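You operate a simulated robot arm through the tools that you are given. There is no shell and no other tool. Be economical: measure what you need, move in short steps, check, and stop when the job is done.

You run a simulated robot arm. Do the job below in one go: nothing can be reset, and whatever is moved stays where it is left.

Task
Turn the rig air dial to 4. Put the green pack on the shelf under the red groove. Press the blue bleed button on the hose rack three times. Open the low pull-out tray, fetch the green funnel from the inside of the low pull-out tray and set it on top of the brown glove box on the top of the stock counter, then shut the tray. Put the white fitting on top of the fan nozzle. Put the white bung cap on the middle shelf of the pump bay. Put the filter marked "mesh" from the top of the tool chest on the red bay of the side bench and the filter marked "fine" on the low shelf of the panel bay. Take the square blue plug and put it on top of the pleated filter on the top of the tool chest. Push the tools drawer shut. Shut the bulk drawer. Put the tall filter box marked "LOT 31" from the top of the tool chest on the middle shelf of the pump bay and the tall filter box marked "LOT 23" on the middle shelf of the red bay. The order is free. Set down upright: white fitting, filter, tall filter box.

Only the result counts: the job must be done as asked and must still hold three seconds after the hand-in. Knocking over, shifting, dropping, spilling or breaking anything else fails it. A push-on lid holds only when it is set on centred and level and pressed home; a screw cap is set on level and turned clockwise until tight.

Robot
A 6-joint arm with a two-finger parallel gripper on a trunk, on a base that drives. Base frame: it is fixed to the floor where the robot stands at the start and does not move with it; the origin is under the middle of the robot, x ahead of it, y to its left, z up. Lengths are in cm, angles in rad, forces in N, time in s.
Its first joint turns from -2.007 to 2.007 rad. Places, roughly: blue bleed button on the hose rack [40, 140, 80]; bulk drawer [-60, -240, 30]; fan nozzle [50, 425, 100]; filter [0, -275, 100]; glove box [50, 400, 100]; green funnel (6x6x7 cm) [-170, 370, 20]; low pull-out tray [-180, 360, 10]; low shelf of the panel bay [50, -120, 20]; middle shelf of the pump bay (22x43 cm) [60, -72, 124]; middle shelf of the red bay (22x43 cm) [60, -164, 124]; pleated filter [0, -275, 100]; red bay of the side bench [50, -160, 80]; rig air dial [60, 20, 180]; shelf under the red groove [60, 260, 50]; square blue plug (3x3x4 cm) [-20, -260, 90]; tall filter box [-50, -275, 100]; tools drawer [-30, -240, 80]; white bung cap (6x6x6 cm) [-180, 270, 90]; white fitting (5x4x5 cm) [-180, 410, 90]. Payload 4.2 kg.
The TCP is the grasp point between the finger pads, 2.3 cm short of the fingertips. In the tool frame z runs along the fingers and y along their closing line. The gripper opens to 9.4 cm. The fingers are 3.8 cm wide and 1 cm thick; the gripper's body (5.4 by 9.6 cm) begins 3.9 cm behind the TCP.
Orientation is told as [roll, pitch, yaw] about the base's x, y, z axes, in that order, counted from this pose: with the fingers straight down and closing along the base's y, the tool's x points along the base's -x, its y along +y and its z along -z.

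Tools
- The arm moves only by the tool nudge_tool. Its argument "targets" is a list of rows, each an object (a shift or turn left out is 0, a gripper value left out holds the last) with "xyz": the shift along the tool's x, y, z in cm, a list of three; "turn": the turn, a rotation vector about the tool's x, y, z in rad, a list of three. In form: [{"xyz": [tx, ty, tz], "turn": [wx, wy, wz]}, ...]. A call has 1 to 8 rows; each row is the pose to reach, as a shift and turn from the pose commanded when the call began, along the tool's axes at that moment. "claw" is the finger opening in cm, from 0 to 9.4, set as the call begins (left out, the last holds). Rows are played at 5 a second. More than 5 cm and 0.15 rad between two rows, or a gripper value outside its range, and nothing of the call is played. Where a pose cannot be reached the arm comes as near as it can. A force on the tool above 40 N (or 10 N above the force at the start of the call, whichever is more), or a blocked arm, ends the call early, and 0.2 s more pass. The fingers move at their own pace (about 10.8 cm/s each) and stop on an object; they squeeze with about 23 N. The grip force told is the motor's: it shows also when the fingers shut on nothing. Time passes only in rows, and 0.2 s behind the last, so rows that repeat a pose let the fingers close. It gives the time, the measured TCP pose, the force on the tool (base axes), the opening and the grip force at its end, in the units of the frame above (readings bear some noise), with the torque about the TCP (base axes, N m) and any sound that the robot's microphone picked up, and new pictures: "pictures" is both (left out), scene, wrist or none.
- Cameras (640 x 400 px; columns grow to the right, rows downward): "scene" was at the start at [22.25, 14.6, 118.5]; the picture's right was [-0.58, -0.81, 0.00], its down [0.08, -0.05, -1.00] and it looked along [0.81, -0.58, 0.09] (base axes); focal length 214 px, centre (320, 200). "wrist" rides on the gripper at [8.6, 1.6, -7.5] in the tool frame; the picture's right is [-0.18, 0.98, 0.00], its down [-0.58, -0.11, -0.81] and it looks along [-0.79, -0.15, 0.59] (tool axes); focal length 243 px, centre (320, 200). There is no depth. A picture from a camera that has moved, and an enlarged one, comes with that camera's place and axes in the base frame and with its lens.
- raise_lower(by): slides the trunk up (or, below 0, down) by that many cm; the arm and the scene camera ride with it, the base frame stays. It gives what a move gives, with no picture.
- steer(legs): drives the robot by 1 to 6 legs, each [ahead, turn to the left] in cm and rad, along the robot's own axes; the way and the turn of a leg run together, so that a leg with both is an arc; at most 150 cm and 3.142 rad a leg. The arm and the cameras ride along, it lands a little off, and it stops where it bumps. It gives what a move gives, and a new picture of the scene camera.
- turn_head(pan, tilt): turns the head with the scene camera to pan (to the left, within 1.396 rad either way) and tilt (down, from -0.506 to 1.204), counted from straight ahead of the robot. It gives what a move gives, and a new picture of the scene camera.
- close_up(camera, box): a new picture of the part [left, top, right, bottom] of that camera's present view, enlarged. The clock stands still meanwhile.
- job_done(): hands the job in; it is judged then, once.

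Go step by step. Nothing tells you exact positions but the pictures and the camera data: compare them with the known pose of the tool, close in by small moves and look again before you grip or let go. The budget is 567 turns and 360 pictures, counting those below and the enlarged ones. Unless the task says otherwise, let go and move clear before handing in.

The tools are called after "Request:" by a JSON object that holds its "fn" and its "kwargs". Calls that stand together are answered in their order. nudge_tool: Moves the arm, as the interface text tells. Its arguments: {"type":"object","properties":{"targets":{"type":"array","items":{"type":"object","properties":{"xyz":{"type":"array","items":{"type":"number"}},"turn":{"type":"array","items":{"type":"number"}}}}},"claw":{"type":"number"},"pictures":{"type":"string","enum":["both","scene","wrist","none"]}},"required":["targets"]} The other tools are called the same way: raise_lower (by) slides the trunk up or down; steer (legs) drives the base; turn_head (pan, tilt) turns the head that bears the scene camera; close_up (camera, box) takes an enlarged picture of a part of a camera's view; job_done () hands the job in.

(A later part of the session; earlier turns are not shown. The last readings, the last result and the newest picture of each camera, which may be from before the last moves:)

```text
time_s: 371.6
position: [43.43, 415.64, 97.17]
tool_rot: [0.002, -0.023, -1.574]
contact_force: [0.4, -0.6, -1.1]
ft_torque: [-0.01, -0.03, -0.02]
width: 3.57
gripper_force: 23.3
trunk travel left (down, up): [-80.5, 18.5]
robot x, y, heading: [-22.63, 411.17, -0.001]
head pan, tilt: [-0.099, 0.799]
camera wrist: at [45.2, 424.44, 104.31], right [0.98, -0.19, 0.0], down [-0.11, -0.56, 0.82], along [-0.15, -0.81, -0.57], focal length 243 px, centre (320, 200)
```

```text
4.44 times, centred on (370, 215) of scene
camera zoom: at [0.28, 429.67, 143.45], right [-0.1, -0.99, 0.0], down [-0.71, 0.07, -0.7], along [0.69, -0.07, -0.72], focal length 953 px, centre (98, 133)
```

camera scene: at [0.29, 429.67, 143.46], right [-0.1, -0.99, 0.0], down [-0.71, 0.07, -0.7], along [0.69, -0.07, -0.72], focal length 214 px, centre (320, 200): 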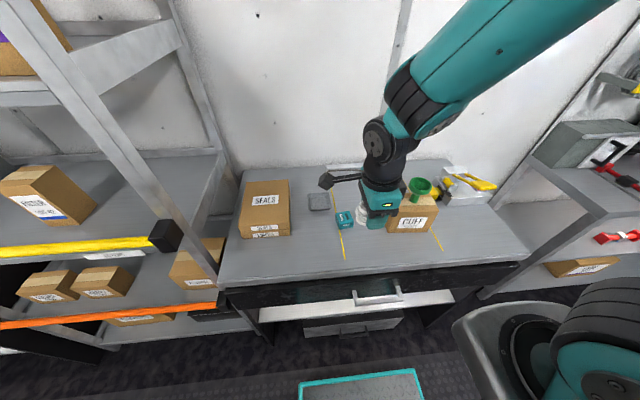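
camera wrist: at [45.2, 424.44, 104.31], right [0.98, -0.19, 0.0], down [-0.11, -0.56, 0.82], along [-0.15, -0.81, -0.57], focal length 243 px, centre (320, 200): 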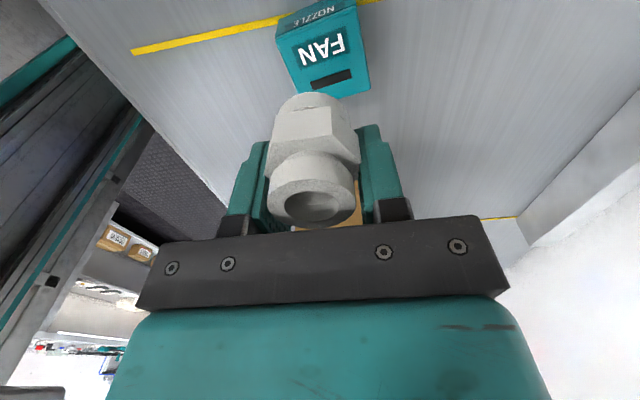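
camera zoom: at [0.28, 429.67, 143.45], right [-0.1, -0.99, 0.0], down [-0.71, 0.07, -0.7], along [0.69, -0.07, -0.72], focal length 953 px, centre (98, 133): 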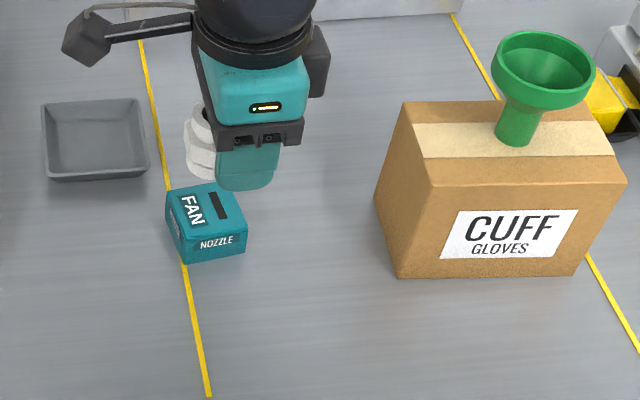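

Alignment good (nozzle [44, 417.5]). Descend to contact.

Request:
{"fn": "nudge_tool", "kwargs": {"targets": [{"xyz": [0.2, 0.4, 2.5]}, {"xyz": [0.2, 0.4, 4.4]}, {"xyz": [0.2, 0.4, 4.8]}, {"xyz": [0.2, 0.4, 5.1]}, {"xyz": [0.2, 0.4, 5.3]}], "pictures": "wrist"}}

Request:
{"fn": "close_up", "kwargs": {"camera": "scene", "box": [300, 170, 440, 260]}}

```text
time_s: 372.8
position: [43.86, 415.57, 91.9]
tool_rot: [-0.002, -0.021, -1.574]
contact_force: [-0.6, 1.1, -0.5]
ft_torque: [-0.01, 0.02, 0.02]
width: 3.57
gripper_force: 23.1
trunk travel left (down, up): [-80.5, 18.5]
robot x, y, heading: [-22.85, 410.74, 0.0]
head pan, tilt: [-0.099, 0.799]
camera wrist: at [45.53, 424.41, 99.02], right [0.98, -0.19, 0.0], down [-0.11, -0.56, 0.82], along [-0.15, -0.81, -0.57], focal length 243 px, centre (320, 200)
```

wrist: 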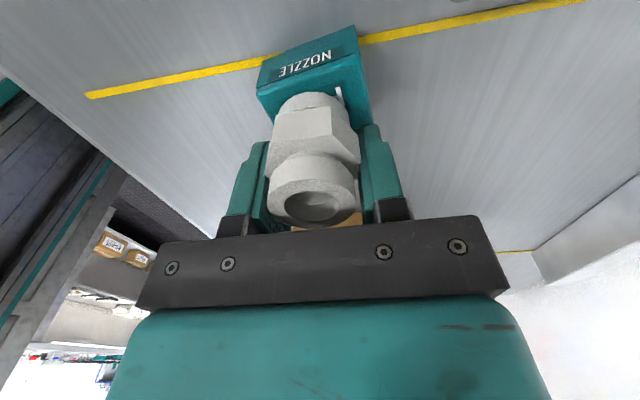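

```text
4.44 times, centred on (370, 215) of scene
camera zoom: at [0.29, 429.67, 143.45], right [-0.1, -0.99, 0.0], down [-0.71, 0.07, -0.7], along [0.69, -0.07, -0.72], focal length 953 px, centre (98, 133)
```

zoom: 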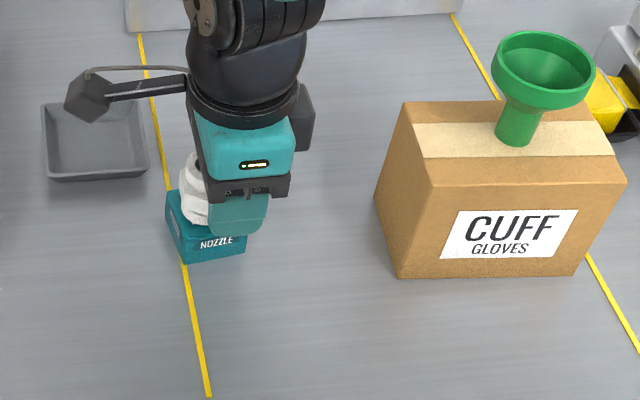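

Not yet touching; lower in fine steps.

Request:
{"fn": "nudge_tool", "kwargs": {"targets": [{"xyz": [0, 0, 0.25]}, {"xyz": [0, 0, 0.5]}, {"xyz": [0, 0, 0.75]}, {"xyz": [0, 0, 1.0]}, {"xyz": [0, 0, 1.25]}], "pictures": "none"}}

```text
time_s: 373.8
position: [44.15, 415.68, 91.49]
tool_rot: [0.006, -0.018, -1.574]
contact_force: [-4.0, -1.2, 24.6]
ft_torque: [0.39, 0.2, 0.1]
width: 3.56
gripper_force: 23.2
trunk travel left (down, up): [-80.5, 18.5]
robot x, y, heading: [-22.39, 411.08, -0.003]
head pan, tilt: [-0.099, 0.799]
stopped in row 4: the force on the tool passed its limit (the readings are from after the stop); the commanded pose is now the measured one
```

Contact right under the fitting's centre. Release gently.

Request:
{"fn": "nudge_tool", "kwargs": {"targets": [{"xyz": [0, 0, -0.1]}, {"xyz": [0, 0, -0.1]}], "pictures": "none"}}

Request:
{"fn": "nudge_tool", "kwargs": {"targets": [{"xyz": [0, 0, 0]}, {"xyz": [0, 0, 0]}], "claw": 5.5, "pictures": "wrist"}}

Request:
{"fn": "close_up", "kwargs": {"camera": "scene", "box": [320, 180, 400, 240]}}

```text
time_s: 374.4
position: [44.12, 415.65, 91.38]
tool_rot: [0.005, -0.021, -1.576]
contact_force: [2.7, 2.0, 23.9]
ft_torque: [0.52, 0.1, 0.0]
width: 3.57
gripper_force: 23.3
trunk travel left (down, up): [-80.5, 18.5]
robot x, y, heading: [-22.89, 410.39, -0.002]
head pan, tilt: [-0.099, 0.799]
```

```text
time_s: 375.0
position: [44.1, 415.71, 91.46]
tool_rot: [0.004, -0.022, -1.574]
contact_force: [0.1, 1.6, 21.2]
ft_torque: [0.38, -0.62, 0.04]
width: 5.54
gripper_force: 0.2
trunk travel left (down, up): [-80.5, 18.5]
robot x, y, heading: [-23.11, 410.87, -0.002]
head pan, tilt: [-0.099, 0.799]
camera wrist: at [45.6, 424.39, 98.59], right [0.98, -0.19, 0.01], down [-0.11, -0.56, 0.82], along [-0.15, -0.8, -0.58], focal length 243 px, centre (320, 200)
```

wrist: 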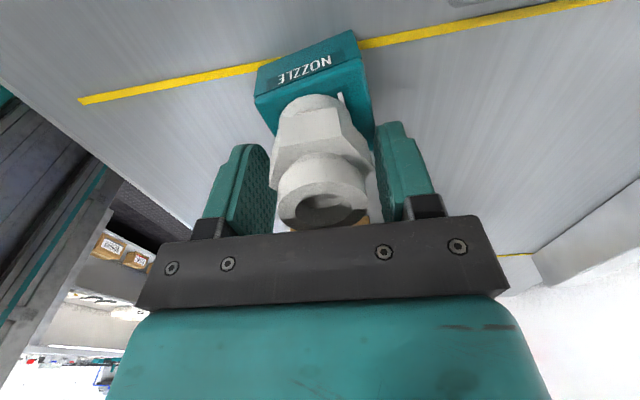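

```text
6.67 times, centred on (360, 210) of scene
camera zoom: at [0.2, 429.67, 143.47], right [-0.1, -0.99, 0.0], down [-0.71, 0.07, -0.7], along [0.69, -0.07, -0.72], focal length 1430 px, centre (53, 133)
```

zoom: 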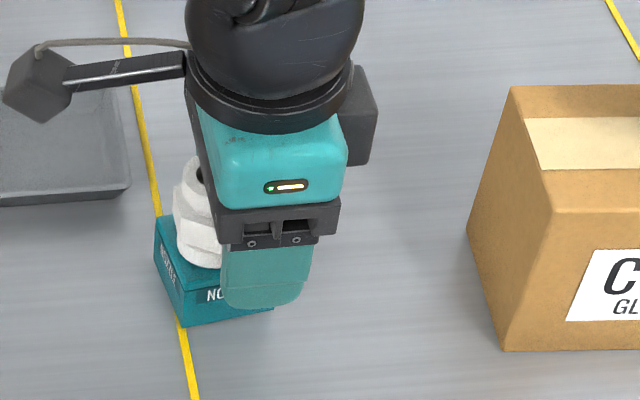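

Fingertips rest on the nozzle top; fitting stands. Open wider, then rise.

Request:
{"fn": "nudge_tool", "kwargs": {"targets": [{"xyz": [0, 0, -0.2]}, {"xyz": [0, 0, -0.3]}, {"xyz": [0, 0, -0.4]}, {"xyz": [0, 0, -0.5]}], "claw": 7.5, "pictures": "wrist"}}

Request:
{"fn": "nudge_tool", "kwargs": {"targets": [{"xyz": [0, 0, -1]}, {"xyz": [0, 0, -3]}, {"xyz": [0, 0, -6]}, {"xyz": [0, 0, -10]}, {"xyz": [0, 0, -14]}], "pictures": "wrist"}}

Request:
{"fn": "close_up", "kwargs": {"camera": "scene", "box": [320, 180, 400, 240]}}

```text
time_s: 376.0
position: [43.94, 415.59, 91.89]
tool_rot: [0.003, -0.02, -1.574]
contact_force: [-0.3, -1.5, 0.4]
ft_torque: [0.0, -0.03, 0.03]
width: 7.53
gripper_force: 0.0
trunk travel left (down, up): [-80.5, 18.5]
robot x, y, heading: [-22.79, 410.57, -0.003]
head pan, tilt: [-0.099, 0.799]
camera wrist: at [45.66, 424.38, 99.0], right [0.98, -0.19, 0.01], down [-0.11, -0.56, 0.82], along [-0.15, -0.8, -0.57], focal length 243 px, centre (320, 200)
```

wrist: 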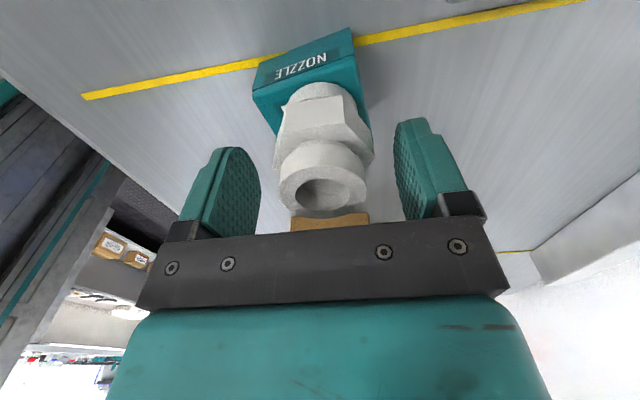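

```text
time_s: 377.2
position: [44.03, 415.8, 106.06]
tool_rot: [0.002, -0.02, -1.573]
contact_force: [0.1, 0.2, -1.0]
ft_torque: [0.03, 0.06, 0.03]
width: 7.52
gripper_force: 0.1
trunk travel left (down, up): [-80.5, 18.5]
robot x, y, heading: [-22.69, 410.67, -0.004]
head pan, tilt: [-0.099, 0.799]
camera wrist: at [45.68, 424.74, 113.17], right [0.98, -0.19, 0.01], down [-0.11, -0.56, 0.82], along [-0.15, -0.8, -0.57], focal length 243 px, centre (320, 200)
```

wrist: 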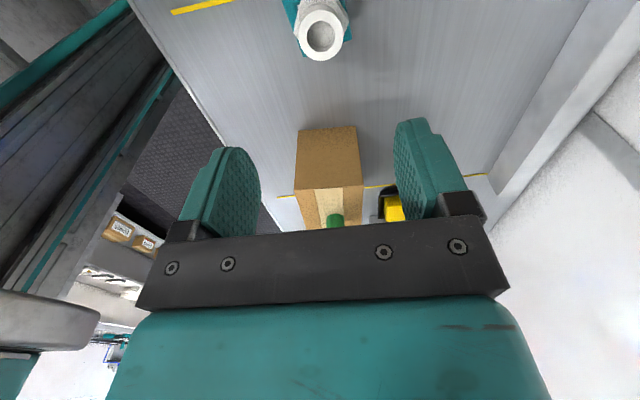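

```text
6.67 times, centred on (360, 210) of scene
camera zoom: at [0.32, 429.68, 143.44], right [-0.1, -0.99, 0.0], down [-0.71, 0.07, -0.7], along [0.69, -0.07, -0.72], focal length 1430 px, centre (53, 133)
```

zoom: 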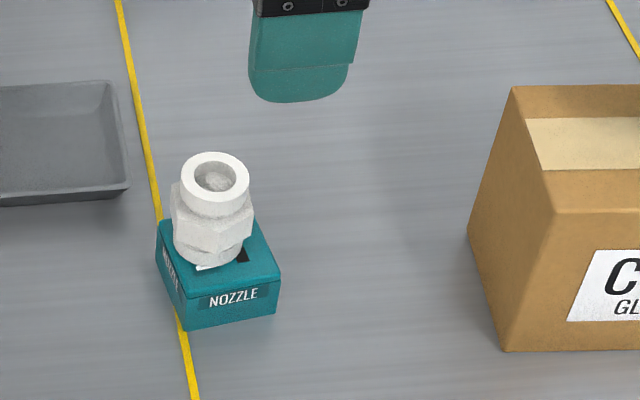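

The fitting stands upright on the nozzle. Next: the white bung cap near [-180, 270, 90]. Back off, unspin, drive south, face west.

Request:
{"fn": "steer", "kwargs": {"legs": [[-40, 0]]}}

Request:
{"fn": "nudge_tool", "kwargs": {"targets": [{"xyz": [0, -2, 0], "turn": [0, 0, -0.145]}, {"xyz": [0, -4, 0], "turn": [0, 0, -0.29]}, {"xyz": [0, -6, 0], "turn": [0, 0, -0.435]}, {"xyz": [0, -8, 0], "turn": [0, 0, -0.58]}, {"xyz": [0, -10, 0], "turn": [0, 0, -0.725]}, {"xyz": [0, -12, 0], "turn": [0, 0, -0.87]}, {"xyz": [0, -14, 0], "turn": [0, 0, -1.015]}, {"xyz": [0, -16, 0], "turn": [0, 0, -1.16]}], "pictures": "none"}}

Request:
{"fn": "nudge_tool", "kwargs": {"targets": [{"turn": [0, 0, -0.14]}, {"turn": [0, 0, -0.28]}, {"turn": [0, 0, -0.41]}], "pictures": "none"}}

Request:
{"fn": "steer", "kwargs": {"legs": [[0, -1.57], [138, 0], [0, -1.57]]}}

Request:
{"fn": "turn_head", "kwargs": {"pan": 0.0, "tilt": 0.45}}

```text
time_s: 379.8
position: [2.78, 416.11, 105.89]
tool_rot: [0.001, -0.02, -1.574]
contact_force: [-0.1, 0.5, 0.1]
ft_torque: [-0.01, 0.01, 0.0]
width: 7.49
gripper_force: 0.1
trunk travel left (down, up): [-80.5, 18.5]
robot x, y, heading: [-64.35, 411.05, -0.004]
head pan, tilt: [-0.099, 0.799]
camera scene: at [-40.99, 429.74, 143.45], right [-0.1, -0.99, 0.0], down [-0.71, 0.07, -0.7], along [0.69, -0.07, -0.72], focal length 214 px, centre (320, 200)
```

scene: 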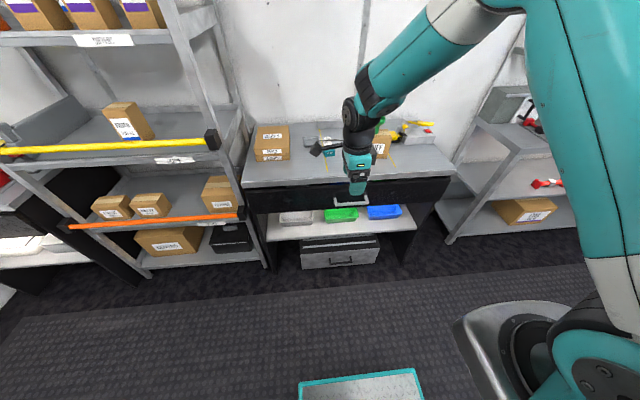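

```text
time_s: 381.6
position: [-13.18, 415.92, 105.84]
tool_rot: [-0.017, -0.01, -0.413]
contact_force: [-0.7, -0.4, 0.3]
ft_torque: [-0.02, 0.0, -0.01]
width: 7.52
gripper_force: 0.1
trunk travel left (down, up): [-80.5, 18.5]
robot x, y, heading: [-64.46, 411.12, 0.002]
head pan, tilt: [-0.099, 0.799]
```

```text
time_s: 382.4
position: [-13.19, 416.2, 105.99]
tool_rot: [-0.021, -0.002, -0.001]
contact_force: [0.4, 0.2, 0.2]
ft_torque: [-0.01, 0.04, 0.01]
width: 7.5
gripper_force: 0.0
trunk travel left (down, up): [-80.5, 18.5]
robot x, y, heading: [-64.08, 411.01, 0.002]
head pan, tilt: [-0.099, 0.799]
```

```text
time_s: 396.9
position: [-110.29, 264.75, 105.89]
tool_rot: [-0.019, -0.002, -3.111]
contact_force: [0.0, -0.5, -0.7]
ft_torque: [-0.01, 0.0, 0.0]
width: 7.48
gripper_force: 0.1
trunk travel left (down, up): [-80.5, 18.5]
robot x, y, heading: [-59.29, 271.62, -3.107]
head pan, tilt: [-0.099, 0.799]
camera scene: at [-82.08, 252.47, 143.45], right [0.07, 1.0, 0.0], down [0.72, -0.05, -0.7], along [-0.7, 0.05, -0.72], focal length 214 px, centre (320, 200)
```

scene: 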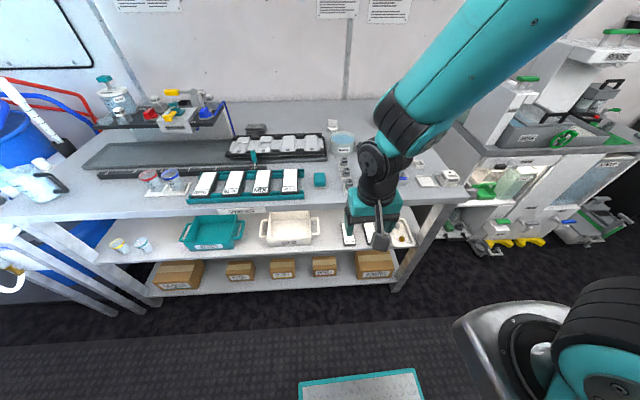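

```text
time_s: 397.7
position: [-110.14, 264.76, 105.97]
tool_rot: [-0.021, -0.001, -3.109]
contact_force: [0.1, -0.1, -0.9]
ft_torque: [0.0, -0.03, -0.06]
width: 7.5
gripper_force: 0.0
trunk travel left (down, up): [-80.5, 18.5]
robot x, y, heading: [-59.57, 271.86, -3.108]
head pan, tilt: [0.0, 0.45]
camera scene: at [-83.21, 251.63, 146.49], right [-0.03, 1.0, 0.0], down [0.44, 0.01, -0.9], along [-0.9, -0.03, -0.44], focal length 214 px, centre (320, 200)
```

scene: 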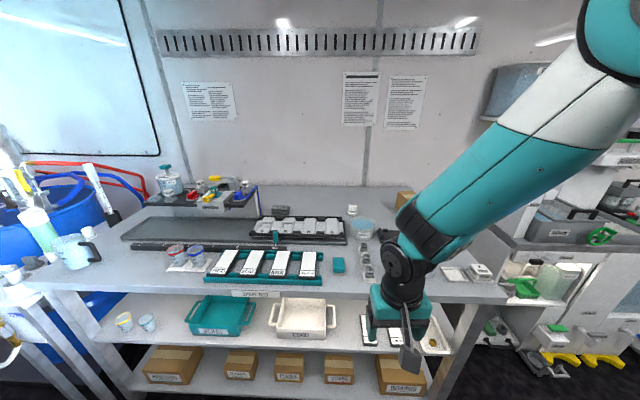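

Request:
{"fn": "close_up", "kwargs": {"camera": "scene", "box": [320, 190, 420, 290]}}

Request:
{"fn": "close_up", "kwargs": {"camera": "scene", "box": [130, 160, 350, 300]}}

```text
4.00 times, centred on (370, 240) of scene
camera zoom: at [-83.21, 251.63, 146.49], right [-0.03, 1.0, 0.0], down [0.44, 0.01, -0.9], along [-0.9, -0.03, -0.44], focal length 858 px, centre (120, 40)
```

zoom: 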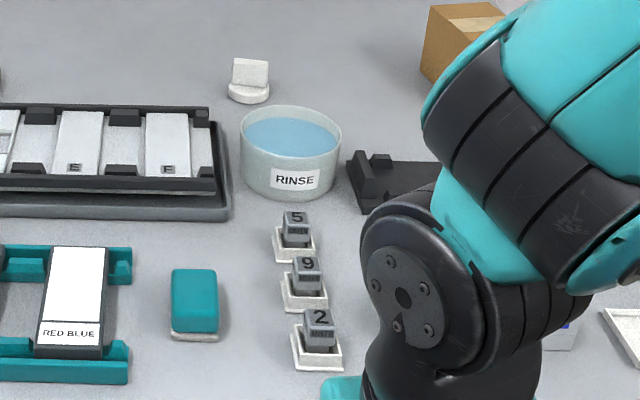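

```text
2.86 times, centred on (240, 230) of scene
camera zoom: at [-83.21, 251.63, 146.49], right [-0.03, 1.0, 0.0], down [0.44, 0.01, -0.9], along [-0.9, -0.03, -0.44], focal length 613 px, centre (549, 114)
```

zoom: 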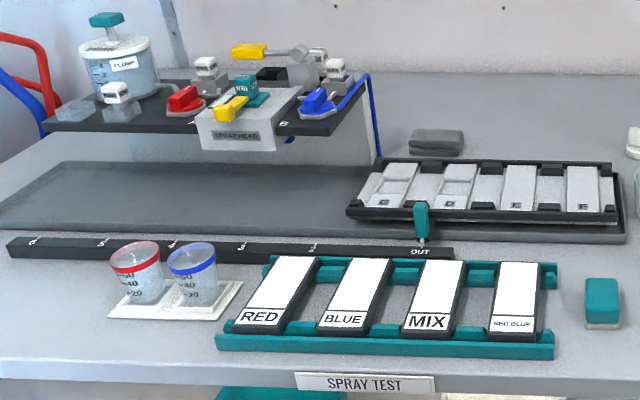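

The white bung cap (disc with a fin) stands near [-183, 265.4], behind the RINSE bowl—far in, so I need a tilted reach with the camera on top. I spin the tool half a turn while swinging right.

Request:
{"fn": "nudge_tool", "kwargs": {"targets": [{"xyz": [0, -3, 0], "turn": [0, 0, 0.145]}, {"xyz": [0, -6, 0], "turn": [0, 0, 0.29]}, {"xyz": [0, -9, 0], "turn": [0, 0, 0.435]}, {"xyz": [0, -12, 0], "turn": [0, 0, 0.58]}, {"xyz": [0, -15, 0], "turn": [0, 0, 0.725]}, {"xyz": [0, -18, 0], "turn": [0, 0, 0.87]}, {"xyz": [0, -21, 0], "turn": [0, 0, 1.015]}, {"xyz": [0, -23, 0], "turn": [0, 0, 1.16]}], "pictures": "none"}}

Request:
{"fn": "nudge_tool", "kwargs": {"targets": [{"turn": [0, 0, 0.145]}, {"turn": [0, 0, 0.29]}, {"turn": [0, 0, 0.435]}, {"turn": [0, 0, 0.58]}, {"turn": [0, 0, 0.725]}, {"turn": [0, 0, 0.87]}, {"turn": [0, 0, 1.015]}, {"turn": [0, 0, 1.16]}], "pictures": "none"}}

Request:
{"fn": "nudge_tool", "kwargs": {"targets": [{"turn": [0, 0, 0.145]}, {"turn": [0, 0, 0.29]}, {"turn": [0, 0, 0.435]}, {"turn": [0, 0, 0.58]}, {"turn": [0, 0, 0.725]}, {"turn": [0, 0, 0.82]}], "pictures": "none"}}

Request:
{"fn": "nudge_tool", "kwargs": {"targets": [{"turn": [0, 0.14, 0]}, {"turn": [0, 0.28, 0]}, {"turn": [0, 0.42, 0]}, {"turn": [0, 0.56, 0]}, {"turn": [0, 0.7, 0]}, {"turn": [0, 0.8, 0]}], "pictures": "none"}}

```text
time_s: 399.5
position: [-110.99, 287.7, 106.35]
tool_rot: [-0.005, -0.021, 2.013]
contact_force: [0.3, -0.3, -0.5]
ft_torque: [-0.01, 0.03, 0.0]
width: 7.53
gripper_force: 0.1
trunk travel left (down, up): [-80.5, 18.5]
robot x, y, heading: [-59.25, 271.79, -3.106]
head pan, tilt: [0.0, 0.45]
```

```text
time_s: 401.3
position: [-110.99, 287.68, 106.51]
tool_rot: [0.017, -0.014, 0.851]
contact_force: [0.3, 1.3, -0.2]
ft_torque: [0.0, -0.01, -0.02]
width: 7.49
gripper_force: 0.1
trunk travel left (down, up): [-80.5, 18.5]
robot x, y, heading: [-59.24, 271.82, -3.109]
head pan, tilt: [0.0, 0.45]
```

```text
time_s: 402.7
position: [-111.06, 287.71, 106.44]
tool_rot: [0.02, 0.003, 0.032]
contact_force: [-0.1, 0.1, 0.2]
ft_torque: [-0.01, -0.01, -0.04]
width: 7.5
gripper_force: 0.1
trunk travel left (down, up): [-80.5, 18.5]
robot x, y, heading: [-59.76, 271.5, -3.106]
head pan, tilt: [0.0, 0.45]
```

```text
time_s: 404.1
position: [-119.29, 291.42, 105.66]
tool_rot: [0.032, 0.804, 0.056]
contact_force: [0.1, -0.6, 0.5]
ft_torque: [0.04, 0.0, -0.03]
width: 7.49
gripper_force: 0.0
out of reach, approached as far as the arm can: row 2, 3, 4, 5, 6
trunk travel left (down, up): [-80.5, 18.5]
robot x, y, heading: [-59.6, 271.66, -3.104]
head pan, tilt: [0.0, 0.45]
```

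Pose attained (forward 60, right 20). Drive so the cap lines up: 26 cm south, then ahead.

Request:
{"fn": "steer", "kwargs": {"legs": [[0, 1.57], [26, 0], [0, -1.605], [24, 0]]}}

Request:
{"fn": "nudge_tool", "kwargs": {"targets": [{"xyz": [0, 0, 0]}], "pictures": "wrist"}}

```text
time_s: 415.1
position: [-141.77, 267.49, 105.37]
tool_rot: [0.029, 0.8, 0.027]
contact_force: [-0.2, 0.3, 0.7]
ft_torque: [-0.01, 0.01, 0.03]
width: 7.53
gripper_force: 0.1
trunk travel left (down, up): [-80.5, 18.5]
robot x, y, heading: [-82.62, 245.77, -3.131]
head pan, tilt: [0.0, 0.45]
camera scene: at [-106.78, 226.53, 146.5], right [-0.01, 1.0, 0.0], down [0.44, 0.0, -0.9], along [-0.9, -0.01, -0.44], focal length 214 px, centre (320, 200)
```

scene: 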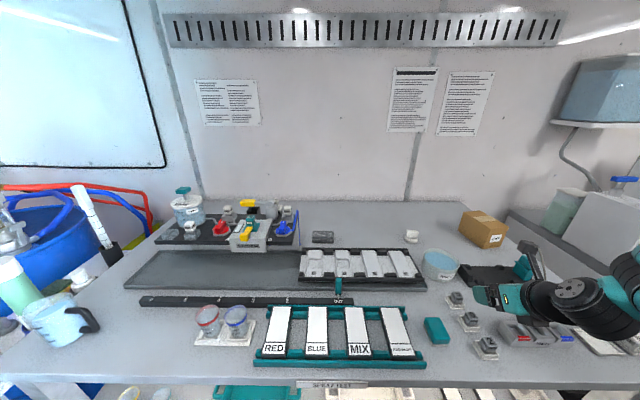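

```text
time_s: 415.5
position: [-141.73, 267.41, 105.42]
tool_rot: [0.03, 0.8, 0.026]
contact_force: [0.5, -0.4, 0.8]
ft_torque: [0.02, 0.01, 0.0]
width: 7.48
gripper_force: 0.0
trunk travel left (down, up): [-80.5, 18.5]
robot x, y, heading: [-82.42, 245.83, -3.132]
head pan, tilt: [0.0, 0.45]
camera wrist: at [-142.45, 268.79, 116.74], right [0.12, 0.99, -0.11], down [0.98, -0.11, 0.14], along [0.13, -0.13, -0.98], focal length 243 px, centre (320, 200)
```

wrist: 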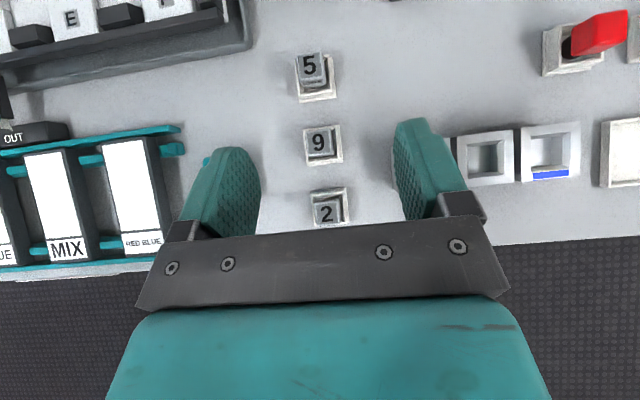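

Cap ≈ [-183.5, 265.4, 91.5]. Drive 13 nearer, then extend the arm toward it at height.

Request:
{"fn": "steer", "kwargs": {"legs": [[13, 0]]}}

Request:
{"fn": "nudge_tool", "kwargs": {"targets": [{"xyz": [2.8, 0, 2.9]}, {"xyz": [5.6, 0, 5.7]}, {"xyz": [8.4, 0, 8.6]}, {"xyz": [11.1, 0, 11.5]}], "pictures": "both"}}

```text
time_s: 416.8
position: [-154.86, 267.43, 105.32]
tool_rot: [0.03, 0.801, 0.026]
contact_force: [-0.5, 0.1, 0.3]
ft_torque: [-0.01, 0.03, 0.01]
width: 7.51
gripper_force: 0.1
trunk travel left (down, up): [-80.5, 18.5]
robot x, y, heading: [-95.43, 245.98, -3.136]
head pan, tilt: [0.0, 0.45]
camera scene: at [-119.84, 226.44, 146.5], right [-0.01, 1.0, 0.0], down [0.44, 0.0, -0.9], along [-0.9, -0.01, -0.44], focal length 214 px, centre (320, 200)
```

scene: 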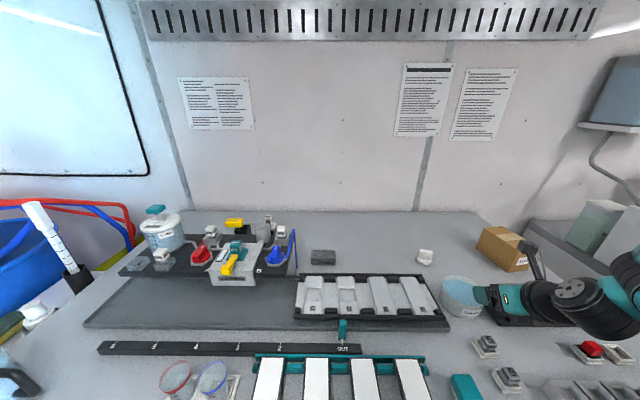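

```text
time_s: 417.8
position: [-170.78, 267.26, 105.33]
tool_rot: [0.031, 0.801, 0.026]
contact_force: [-0.6, 0.0, 0.6]
ft_torque: [-0.01, 0.02, 0.0]
width: 7.52
gripper_force: 0.0
trunk travel left (down, up): [-80.5, 18.5]
robot x, y, heading: [-95.41, 245.67, -3.134]
head pan, tilt: [0.0, 0.45]
camera scene: at [-119.8, 226.45, 146.51], right [-0.01, 1.0, 0.0], down [0.43, 0.0, -0.9], along [-0.9, -0.01, -0.43], focal length 214 px, centre (320, 200)
camera wrist: at [-171.57, 268.61, 116.76], right [0.12, 0.99, -0.11], down [0.98, -0.11, 0.14], along [0.13, -0.13, -0.98], focal length 243 px, centre (320, 200)
```

scene: 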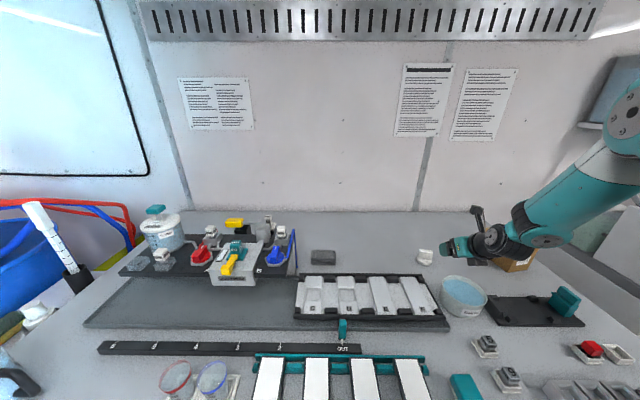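
wrist: 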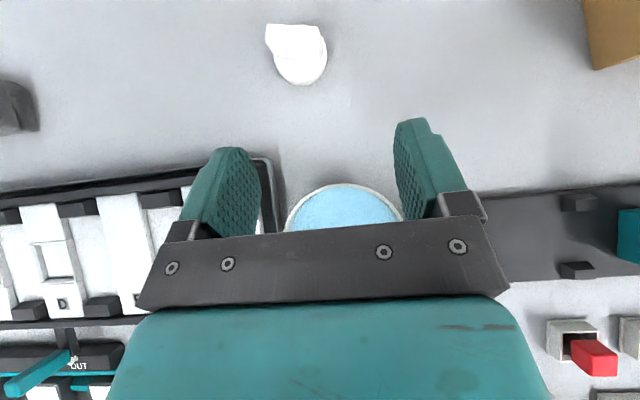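

Cap seen clearly. Advance over it at height (12.4 forward, 2.2 south).

Request:
{"fn": "nudge_tool", "kwargs": {"targets": [{"xyz": [2.9, -0.8, 3]}, {"xyz": [5.8, -1.5, 6]}, {"xyz": [8.6, -2.2, 8.9]}, {"xyz": [8.6, -2.2, 8.9]}], "pictures": "wrist"}}

```text
time_s: 418.8
position: [-183.1, 264.96, 105.52]
tool_rot: [0.03, 0.801, 0.026]
contact_force: [-0.2, 0.2, 0.1]
ft_torque: [-0.02, 0.0, 0.02]
width: 7.49
gripper_force: 0.0
trunk travel left (down, up): [-80.5, 18.5]
robot x, y, heading: [-95.33, 245.88, -3.135]
head pan, tilt: [0.0, 0.45]
camera wrist: at [-183.75, 266.18, 116.72], right [0.12, 0.99, -0.11], down [0.98, -0.11, 0.14], along [0.13, -0.13, -0.98], focal length 243 px, centre (320, 200)
```

wrist: 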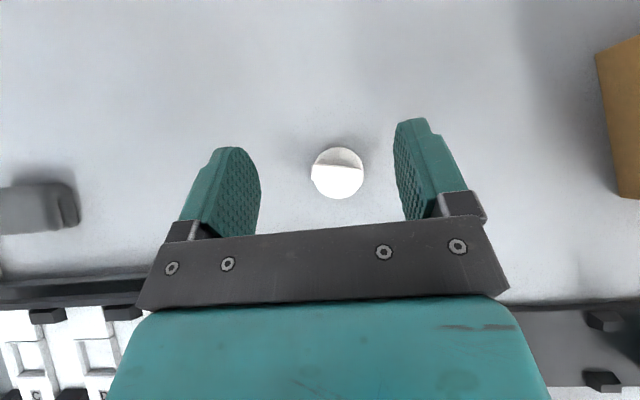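

Right over it, tab runs along y. Descend 13 cm.

Request:
{"fn": "nudge_tool", "kwargs": {"targets": [{"xyz": [-2.9, 0.1, 2.8]}, {"xyz": [-5.8, 0.1, 5.6]}, {"xyz": [-8.2, 0.1, 8]}, {"xyz": [-9.3, 0.1, 9.05]}, {"xyz": [-9.3, 0.1, 9.05]}], "pictures": "both"}}

```text
time_s: 420.0
position: [-183.19, 265.3, 92.94]
tool_rot: [0.031, 0.809, 0.027]
contact_force: [17.2, 0.2, 30.3]
ft_torque: [-1.25, -0.41, 0.77]
width: 7.51
gripper_force: 0.0
trunk travel left (down, up): [-80.5, 18.5]
robot x, y, heading: [-95.14, 245.79, -3.134]
head pan, tilt: [0.0, 0.45]
camera scene: at [-119.6, 226.42, 146.59], right [-0.01, 1.0, 0.0], down [0.43, 0.0, -0.9], along [-0.9, -0.01, -0.43], focal length 214 px, centre (320, 200)
camera wrist: at [-183.8, 266.74, 104.35], right [0.12, 0.99, -0.11], down [0.99, -0.11, 0.13], along [0.12, -0.13, -0.98], focal length 243 px, centre (320, 200)
```

scene: 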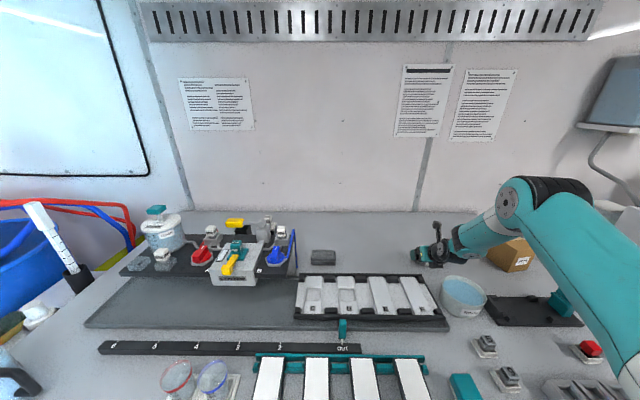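
wrist: 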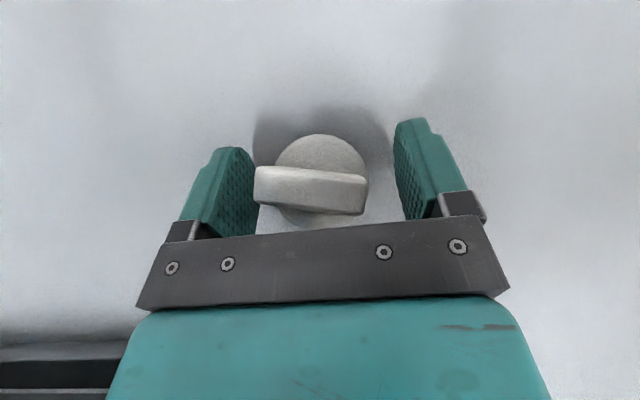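

Left fingertip touched the counter (z≈90). Lift 0.4, shift 0.6 south to centre the tab, then close.

Request:
{"fn": "nudge_tool", "kwargs": {"targets": [{"xyz": [0.4, 0, -0.4]}, {"xyz": [0.4, -0.6, -0.4]}, {"xyz": [0.4, -0.6, -0.4]}], "pictures": "none"}}

Request:
{"fn": "nudge_tool", "kwargs": {"targets": [{"xyz": [0, 0, 0]}, {"xyz": [0, 0, 0]}, {"xyz": [0, 0, 0]}], "claw": 3.5, "pictures": "wrist"}}

```text
time_s: 420.8
position: [-183.08, 264.83, 93.04]
tool_rot: [0.029, 0.799, 0.024]
contact_force: [1.7, 5.0, 6.5]
ft_torque: [-0.09, -0.01, 0.07]
width: 7.26
gripper_force: 0.1
trunk travel left (down, up): [-80.5, 18.5]
robot x, y, heading: [-95.66, 246.34, -3.134]
head pan, tilt: [0.0, 0.45]
```

```text
time_s: 421.6
position: [-183.15, 264.71, 93.03]
tool_rot: [0.03, 0.802, 0.026]
contact_force: [0.1, 0.5, 0.8]
ft_torque: [-0.01, -0.01, 0.03]
width: 5.24
gripper_force: 23.2
trunk travel left (down, up): [-80.5, 18.5]
robot x, y, heading: [-95.42, 245.79, -3.136]
head pan, tilt: [0.0, 0.45]
camera wrist: at [-183.85, 266.11, 104.36], right [0.12, 0.99, -0.11], down [0.98, -0.11, 0.14], along [0.13, -0.13, -0.98], focal length 243 px, centre (320, 200)
```

wrist: 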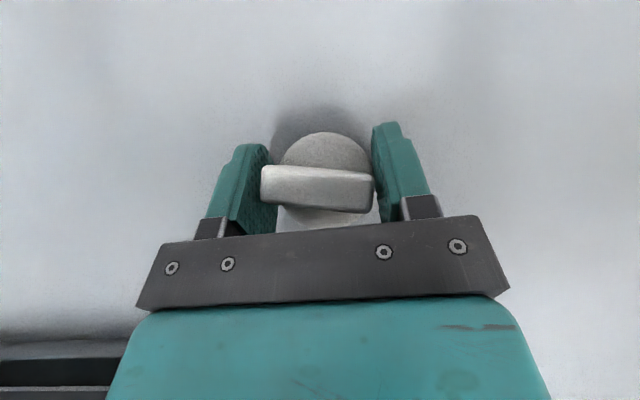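

Gripped at 5.2. Lift.

Request:
{"fn": "nudge_tool", "kwargs": {"targets": [{"xyz": [2.2, 0, -2.1]}, {"xyz": [4.6, 0, -4.5]}, {"xyz": [7.2, 0, -7]}, {"xyz": [10, 0, -9.7]}], "pictures": "wrist"}}

```text
time_s: 422.6
position: [-183.23, 264.6, 107.11]
tool_rot: [0.029, 0.801, 0.027]
contact_force: [0.2, -0.1, -1.5]
ft_torque: [0.01, -0.01, -0.01]
width: 5.24
gripper_force: 23.1
trunk travel left (down, up): [-80.5, 18.5]
robot x, y, heading: [-95.42, 245.93, -3.131]
head pan, tilt: [0.0, 0.45]
camera wrist: at [-183.92, 265.92, 118.4], right [0.12, 0.99, -0.11], down [0.98, -0.11, 0.14], along [0.13, -0.13, -0.98], focal length 243 px, centre (320, 200)
```

wrist: 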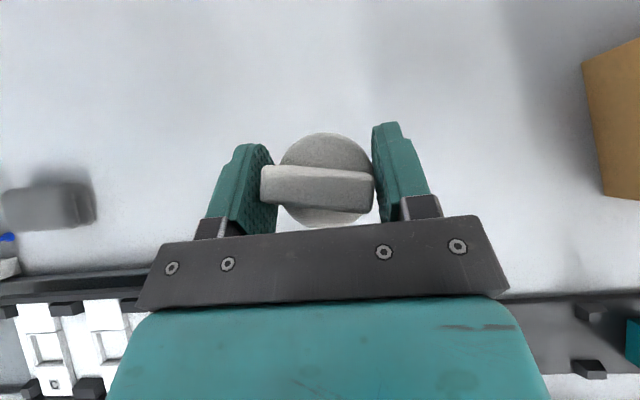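

Held well. Back out, retract, then travel south to the pump bay (robot y≈-50) and look.

Request:
{"fn": "steer", "kwargs": {"legs": [[-36, 0]]}}

Request:
{"fn": "nudge_tool", "kwargs": {"targets": [{"xyz": [-3, 0, -3.1]}, {"xyz": [-6, 0, -6.2]}, {"xyz": [-9, 0, -9.3]}, {"xyz": [-12, 0, -12.4]}, {"xyz": [-14, 0, -14.4]}], "pictures": "none"}}

Request:
{"fn": "steer", "kwargs": {"legs": [[0, 1.57], [150, 0], [145, 0]]}}

Request:
{"fn": "turn_head", "kwargs": {"pan": 0.0, "tilt": 0.2}}

```text
time_s: 424.9
position: [-147.09, 264.76, 107.09]
tool_rot: [0.029, 0.8, 0.026]
contact_force: [0.0, -0.2, -0.1]
ft_torque: [0.01, -0.02, -0.06]
width: 5.26
gripper_force: 23.2
trunk travel left (down, up): [-80.5, 18.5]
robot x, y, heading: [-59.32, 246.12, -3.133]
head pan, tilt: [0.0, 0.45]
camera scene: at [-83.77, 226.68, 146.5], right [-0.01, 1.0, 0.0], down [0.44, 0.0, -0.9], along [-0.9, -0.01, -0.44], focal length 214 px, centre (320, 200)
```

scene: 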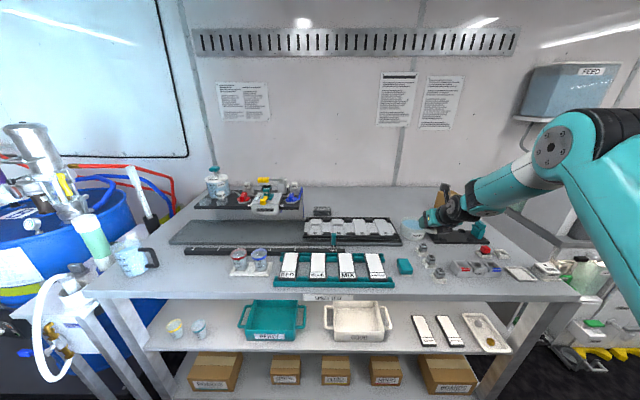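

```text
time_s: 426.1
position: [-127.04, 264.87, 106.97]
tool_rot: [0.029, 0.801, 0.024]
contact_force: [0.2, -0.6, -0.5]
ft_torque: [0.03, 0.0, -0.02]
width: 5.25
gripper_force: 23.0
trunk travel left (down, up): [-80.5, 18.5]
robot x, y, heading: [-59.3, 246.19, -3.13]
head pan, tilt: [0.0, 0.45]
```

```text
time_s: 444.2
position: [-68.61, -117.98, 106.95]
tool_rot: [0.03, 0.801, 1.633]
contact_force: [0.0, 0.7, -0.7]
ft_torque: [0.0, -0.02, -0.01]
width: 5.22
gripper_force: 22.8
trunk travel left (down, up): [-80.5, 18.5]
robot x, y, heading: [-52.17, -49.49, -1.528]
head pan, tilt: [0.0, 0.45]
camera scene: at [-31.72, -73.16, 146.5], right [-1.0, -0.04, 0.0], down [-0.02, 0.43, -0.9], along [0.04, -0.9, -0.44], focal length 214 px, centre (320, 200)
```

scene: 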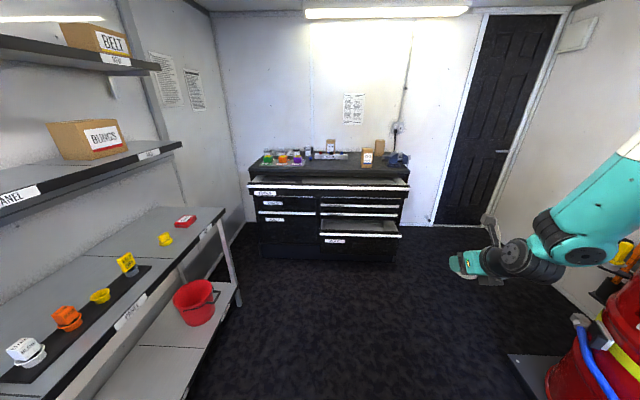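

```text
time_s: 445.0
position: [-68.6, -118.02, 107.04]
tool_rot: [0.03, 0.799, 1.634]
contact_force: [-0.2, 0.7, -0.8]
ft_torque: [0.01, -0.01, 0.01]
width: 5.25
gripper_force: 22.9
trunk travel left (down, up): [-80.5, 18.5]
robot x, y, heading: [-52.26, -50.0, -1.529]
head pan, tilt: [0.0, 0.201]
camera scene: at [-31.71, -73.29, 148.81], right [-1.0, -0.04, 0.0], down [-0.01, 0.2, -0.98], along [0.04, -0.98, -0.2], focal length 214 px, centre (320, 200)
```

scene: 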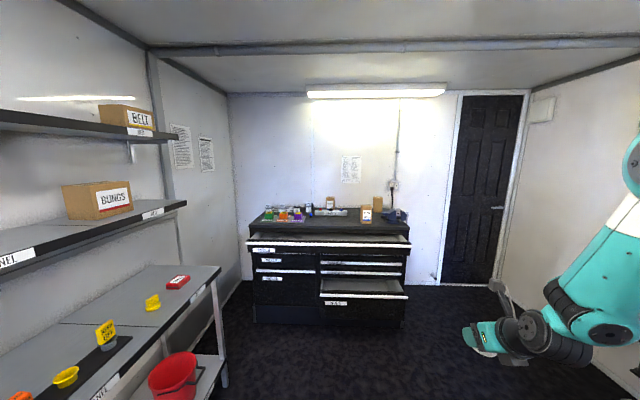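

I see the tool chest with two open drawers, and the bays at left. Raise, turn to face the pump bay shelf.

Request:
{"fn": "raise_lower", "kwargs": {"by": 18}}

Request:
{"fn": "steer", "kwargs": {"legs": [[0, 1.53]]}}

Request:
{"fn": "turn_head", "kwargs": {"pan": -0.3, "tilt": 0.3}}

```text
time_s: 447.0
position: [-68.44, -118.03, 124.99]
tool_rot: [0.03, 0.801, 1.632]
contact_force: [-0.7, -0.1, 0.0]
ft_torque: [0.0, -0.03, -0.02]
width: 5.22
gripper_force: 22.8
trunk travel left (down, up): [-98.5, 0.5]
robot x, y, heading: [-52.38, -49.93, -1.529]
head pan, tilt: [0.0, 0.201]
```

```text
time_s: 451.1
position: [15.02, -69.94, 125.03]
tool_rot: [0.029, 0.802, -3.138]
contact_force: [0.0, 0.5, 0.0]
ft_torque: [0.0, 0.0, 0.01]
width: 5.25
gripper_force: 22.9
trunk travel left (down, up): [-98.5, 0.5]
robot x, y, heading: [-52.12, -49.62, -0.012]
head pan, tilt: [0.0, 0.201]
camera scene: at [-27.38, -30.48, 166.82], right [-0.02, -1.0, 0.0], down [-0.2, 0.0, -0.98], along [0.98, -0.01, -0.2], focal length 214 px, centre (320, 200)
```

scene: 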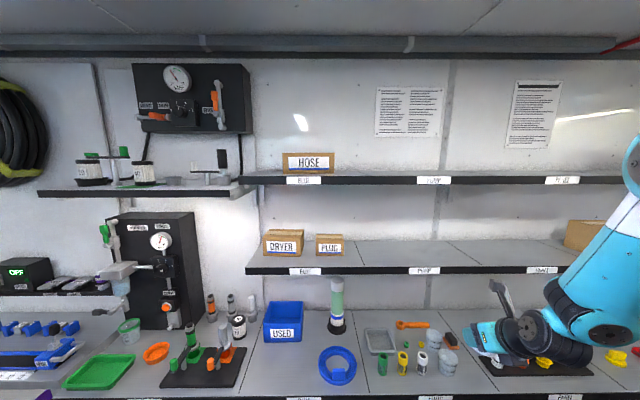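

```text
time_s: 451.9
position: [15.12, -69.92, 124.96]
tool_rot: [0.03, 0.8, -3.138]
contact_force: [0.5, 0.3, -0.8]
ft_torque: [0.0, -0.01, -0.03]
width: 5.2
gripper_force: 23.4
trunk travel left (down, up): [-98.5, 0.5]
robot x, y, heading: [-52.17, -50.04, -0.018]
head pan, tilt: [-0.3, 0.3]
camera scene: at [-27.82, -33.23, 165.89], right [-0.31, -0.95, 0.0], down [-0.28, 0.09, -0.96], along [0.91, -0.3, -0.3], focal length 214 px, centre (320, 200)
```

scene: 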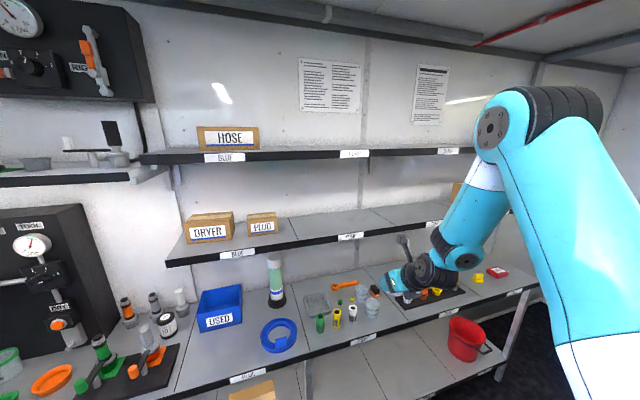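

Middle shelf top ≈ z 124.5, front x≈49, pump section y −50…−93. I raise to z≈132, shift north 6, and drive 30 ahead.

Request:
{"fn": "nudge_tool", "kwargs": {"targets": [{"xyz": [2.5, -2, -2.4]}, {"xyz": [5, -4, -4.9]}, {"xyz": [5, -6, -4.9]}, {"xyz": [5, -6, -4.9]}], "pictures": "none"}}

Request:
{"fn": "steer", "kwargs": {"legs": [[27, 0.015]]}}

Request:
{"fn": "nudge_tool", "kwargs": {"targets": [{"xyz": [0, 0, 0]}], "pictures": "wrist"}}

```text
time_s: 452.9
position: [15.01, -64.3, 131.99]
tool_rot: [0.028, 0.804, -3.132]
contact_force: [-0.9, 0.5, -0.3]
ft_torque: [0.01, 0.03, 0.01]
width: 5.26
gripper_force: 23.2
out of reach, approached as far as the arm can: row 3, 4
trunk travel left (down, up): [-98.5, 0.5]
robot x, y, heading: [-51.93, -49.74, -0.017]
head pan, tilt: [-0.3, 0.3]
```

```text
time_s: 454.8
position: [41.53, -63.41, 132.04]
tool_rot: [0.028, 0.802, -3.116]
contact_force: [0.0, -0.4, -0.2]
ft_torque: [-0.03, 0.01, 0.02]
width: 5.27
gripper_force: 22.9
trunk travel left (down, up): [-98.5, 0.5]
robot x, y, heading: [-25.61, -49.95, 0.002]
head pan, tilt: [-0.3, 0.3]
camera scene: at [-1.79, -33.01, 165.89], right [-0.29, -0.96, 0.0], down [-0.28, 0.09, -0.96], along [0.91, -0.28, -0.3], focal length 214 px, centre (320, 200)
```

scene: 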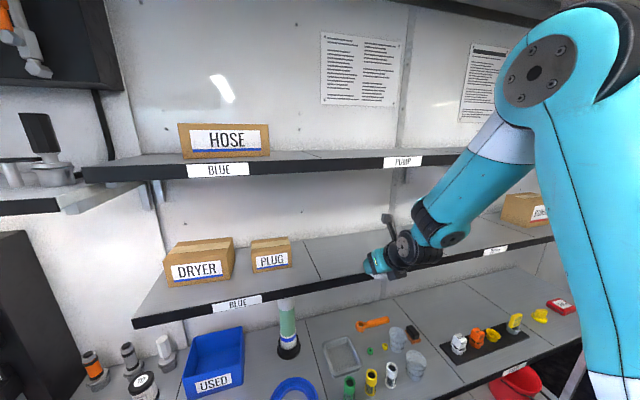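

```text
time_s: 455.2
position: [41.55, -63.4, 131.92]
tool_rot: [0.026, 0.8, -3.115]
contact_force: [-1.2, -0.6, -0.2]
ft_torque: [0.0, -0.03, 0.03]
width: 5.23
gripper_force: 22.5
trunk travel left (down, up): [-98.5, 0.5]
robot x, y, heading: [-25.53, -50.3, 0.002]
head pan, tilt: [-0.3, 0.3]
camera wrist: at [42.28, -64.76, 143.27], right [-0.12, -0.99, -0.11], down [-0.98, 0.11, 0.14], along [-0.13, 0.13, -0.98], focal length 243 px, centre (320, 200)
```

wrist: 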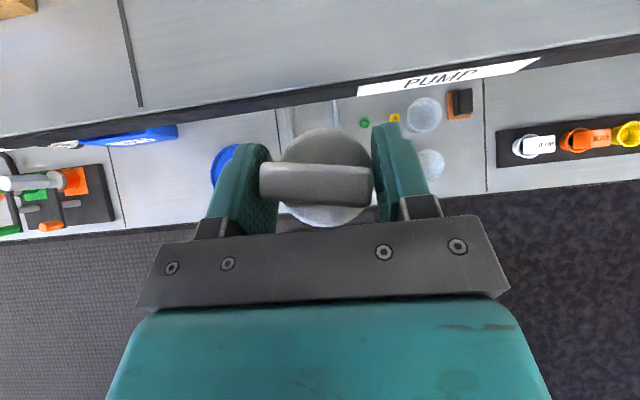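

Clear. Advance 14.5 cm over the shelf.

Request:
{"fn": "nudge_tool", "kwargs": {"targets": [{"xyz": [2.6, 0, 2.6]}, {"xyz": [5.2, 0, 5.2]}, {"xyz": [7.8, 0, 7.9]}, {"xyz": [10.1, 0, 10.4]}, {"xyz": [10.1, 0, 10.4]}], "pictures": "wrist"}}

Request:
{"fn": "nudge_tool", "kwargs": {"targets": [{"xyz": [-0.7, 0, 0.7]}, {"xyz": [-1.4, 0, 1.4]}, {"xyz": [-2.1, 0, 2.1]}, {"xyz": [-2.5, 0, 2.5]}, {"xyz": [-2.9, 0, 2.9]}, {"xyz": [-3.3, 0, 3.3]}, {"xyz": [-3.7, 0, 3.7]}], "pictures": "scene"}}

```text
time_s: 456.4
position: [55.64, -65.28, 131.88]
tool_rot: [0.035, 0.803, -3.095]
contact_force: [0.1, -0.9, -0.5]
ft_torque: [0.0, -0.01, 0.0]
width: 5.22
gripper_force: 23.2
out of reach, approached as far as the arm can: row 1, 2, 3, 4, 5
trunk travel left (down, up): [-98.5, 0.5]
robot x, y, heading: [-25.54, -49.7, 0.002]
head pan, tilt: [-0.3, 0.3]
camera wrist: at [56.28, -66.58, 143.15], right [-0.11, -0.99, -0.11], down [-0.99, 0.09, 0.14], along [-0.13, 0.12, -0.98], focal length 243 px, centre (320, 200)
```

wrist: 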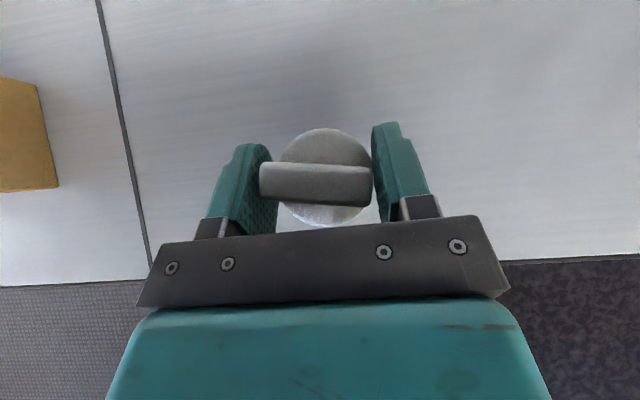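

```text
time_s: 457.9
position: [56.07, -65.35, 127.96]
tool_rot: [0.031, 0.826, -3.106]
contact_force: [3.2, 0.0, 11.4]
ft_torque: [0.02, 0.12, -0.01]
width: 5.26
gripper_force: 22.7
out of reach, approached as far as the arm can: row 1
trunk travel left (down, up): [-98.5, 0.5]
robot x, y, heading: [-25.83, -49.93, 0.001]
head pan, tilt: [-0.3, 0.3]
stopped in row 7: the force on the tool passed its limit (the readings are from after the stop); the commanded pose is now the measured one
camera scene: at [-1.83, -33.0, 165.89], right [-0.29, -0.96, 0.0], down [-0.28, 0.09, -0.96], along [0.91, -0.28, -0.3], focal length 214 px, centre (320, 200)
```

scene: 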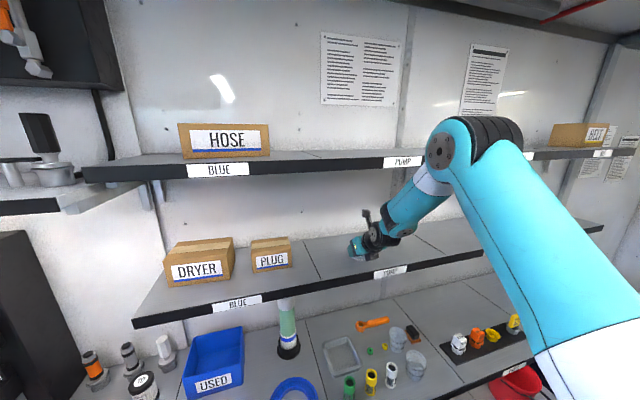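

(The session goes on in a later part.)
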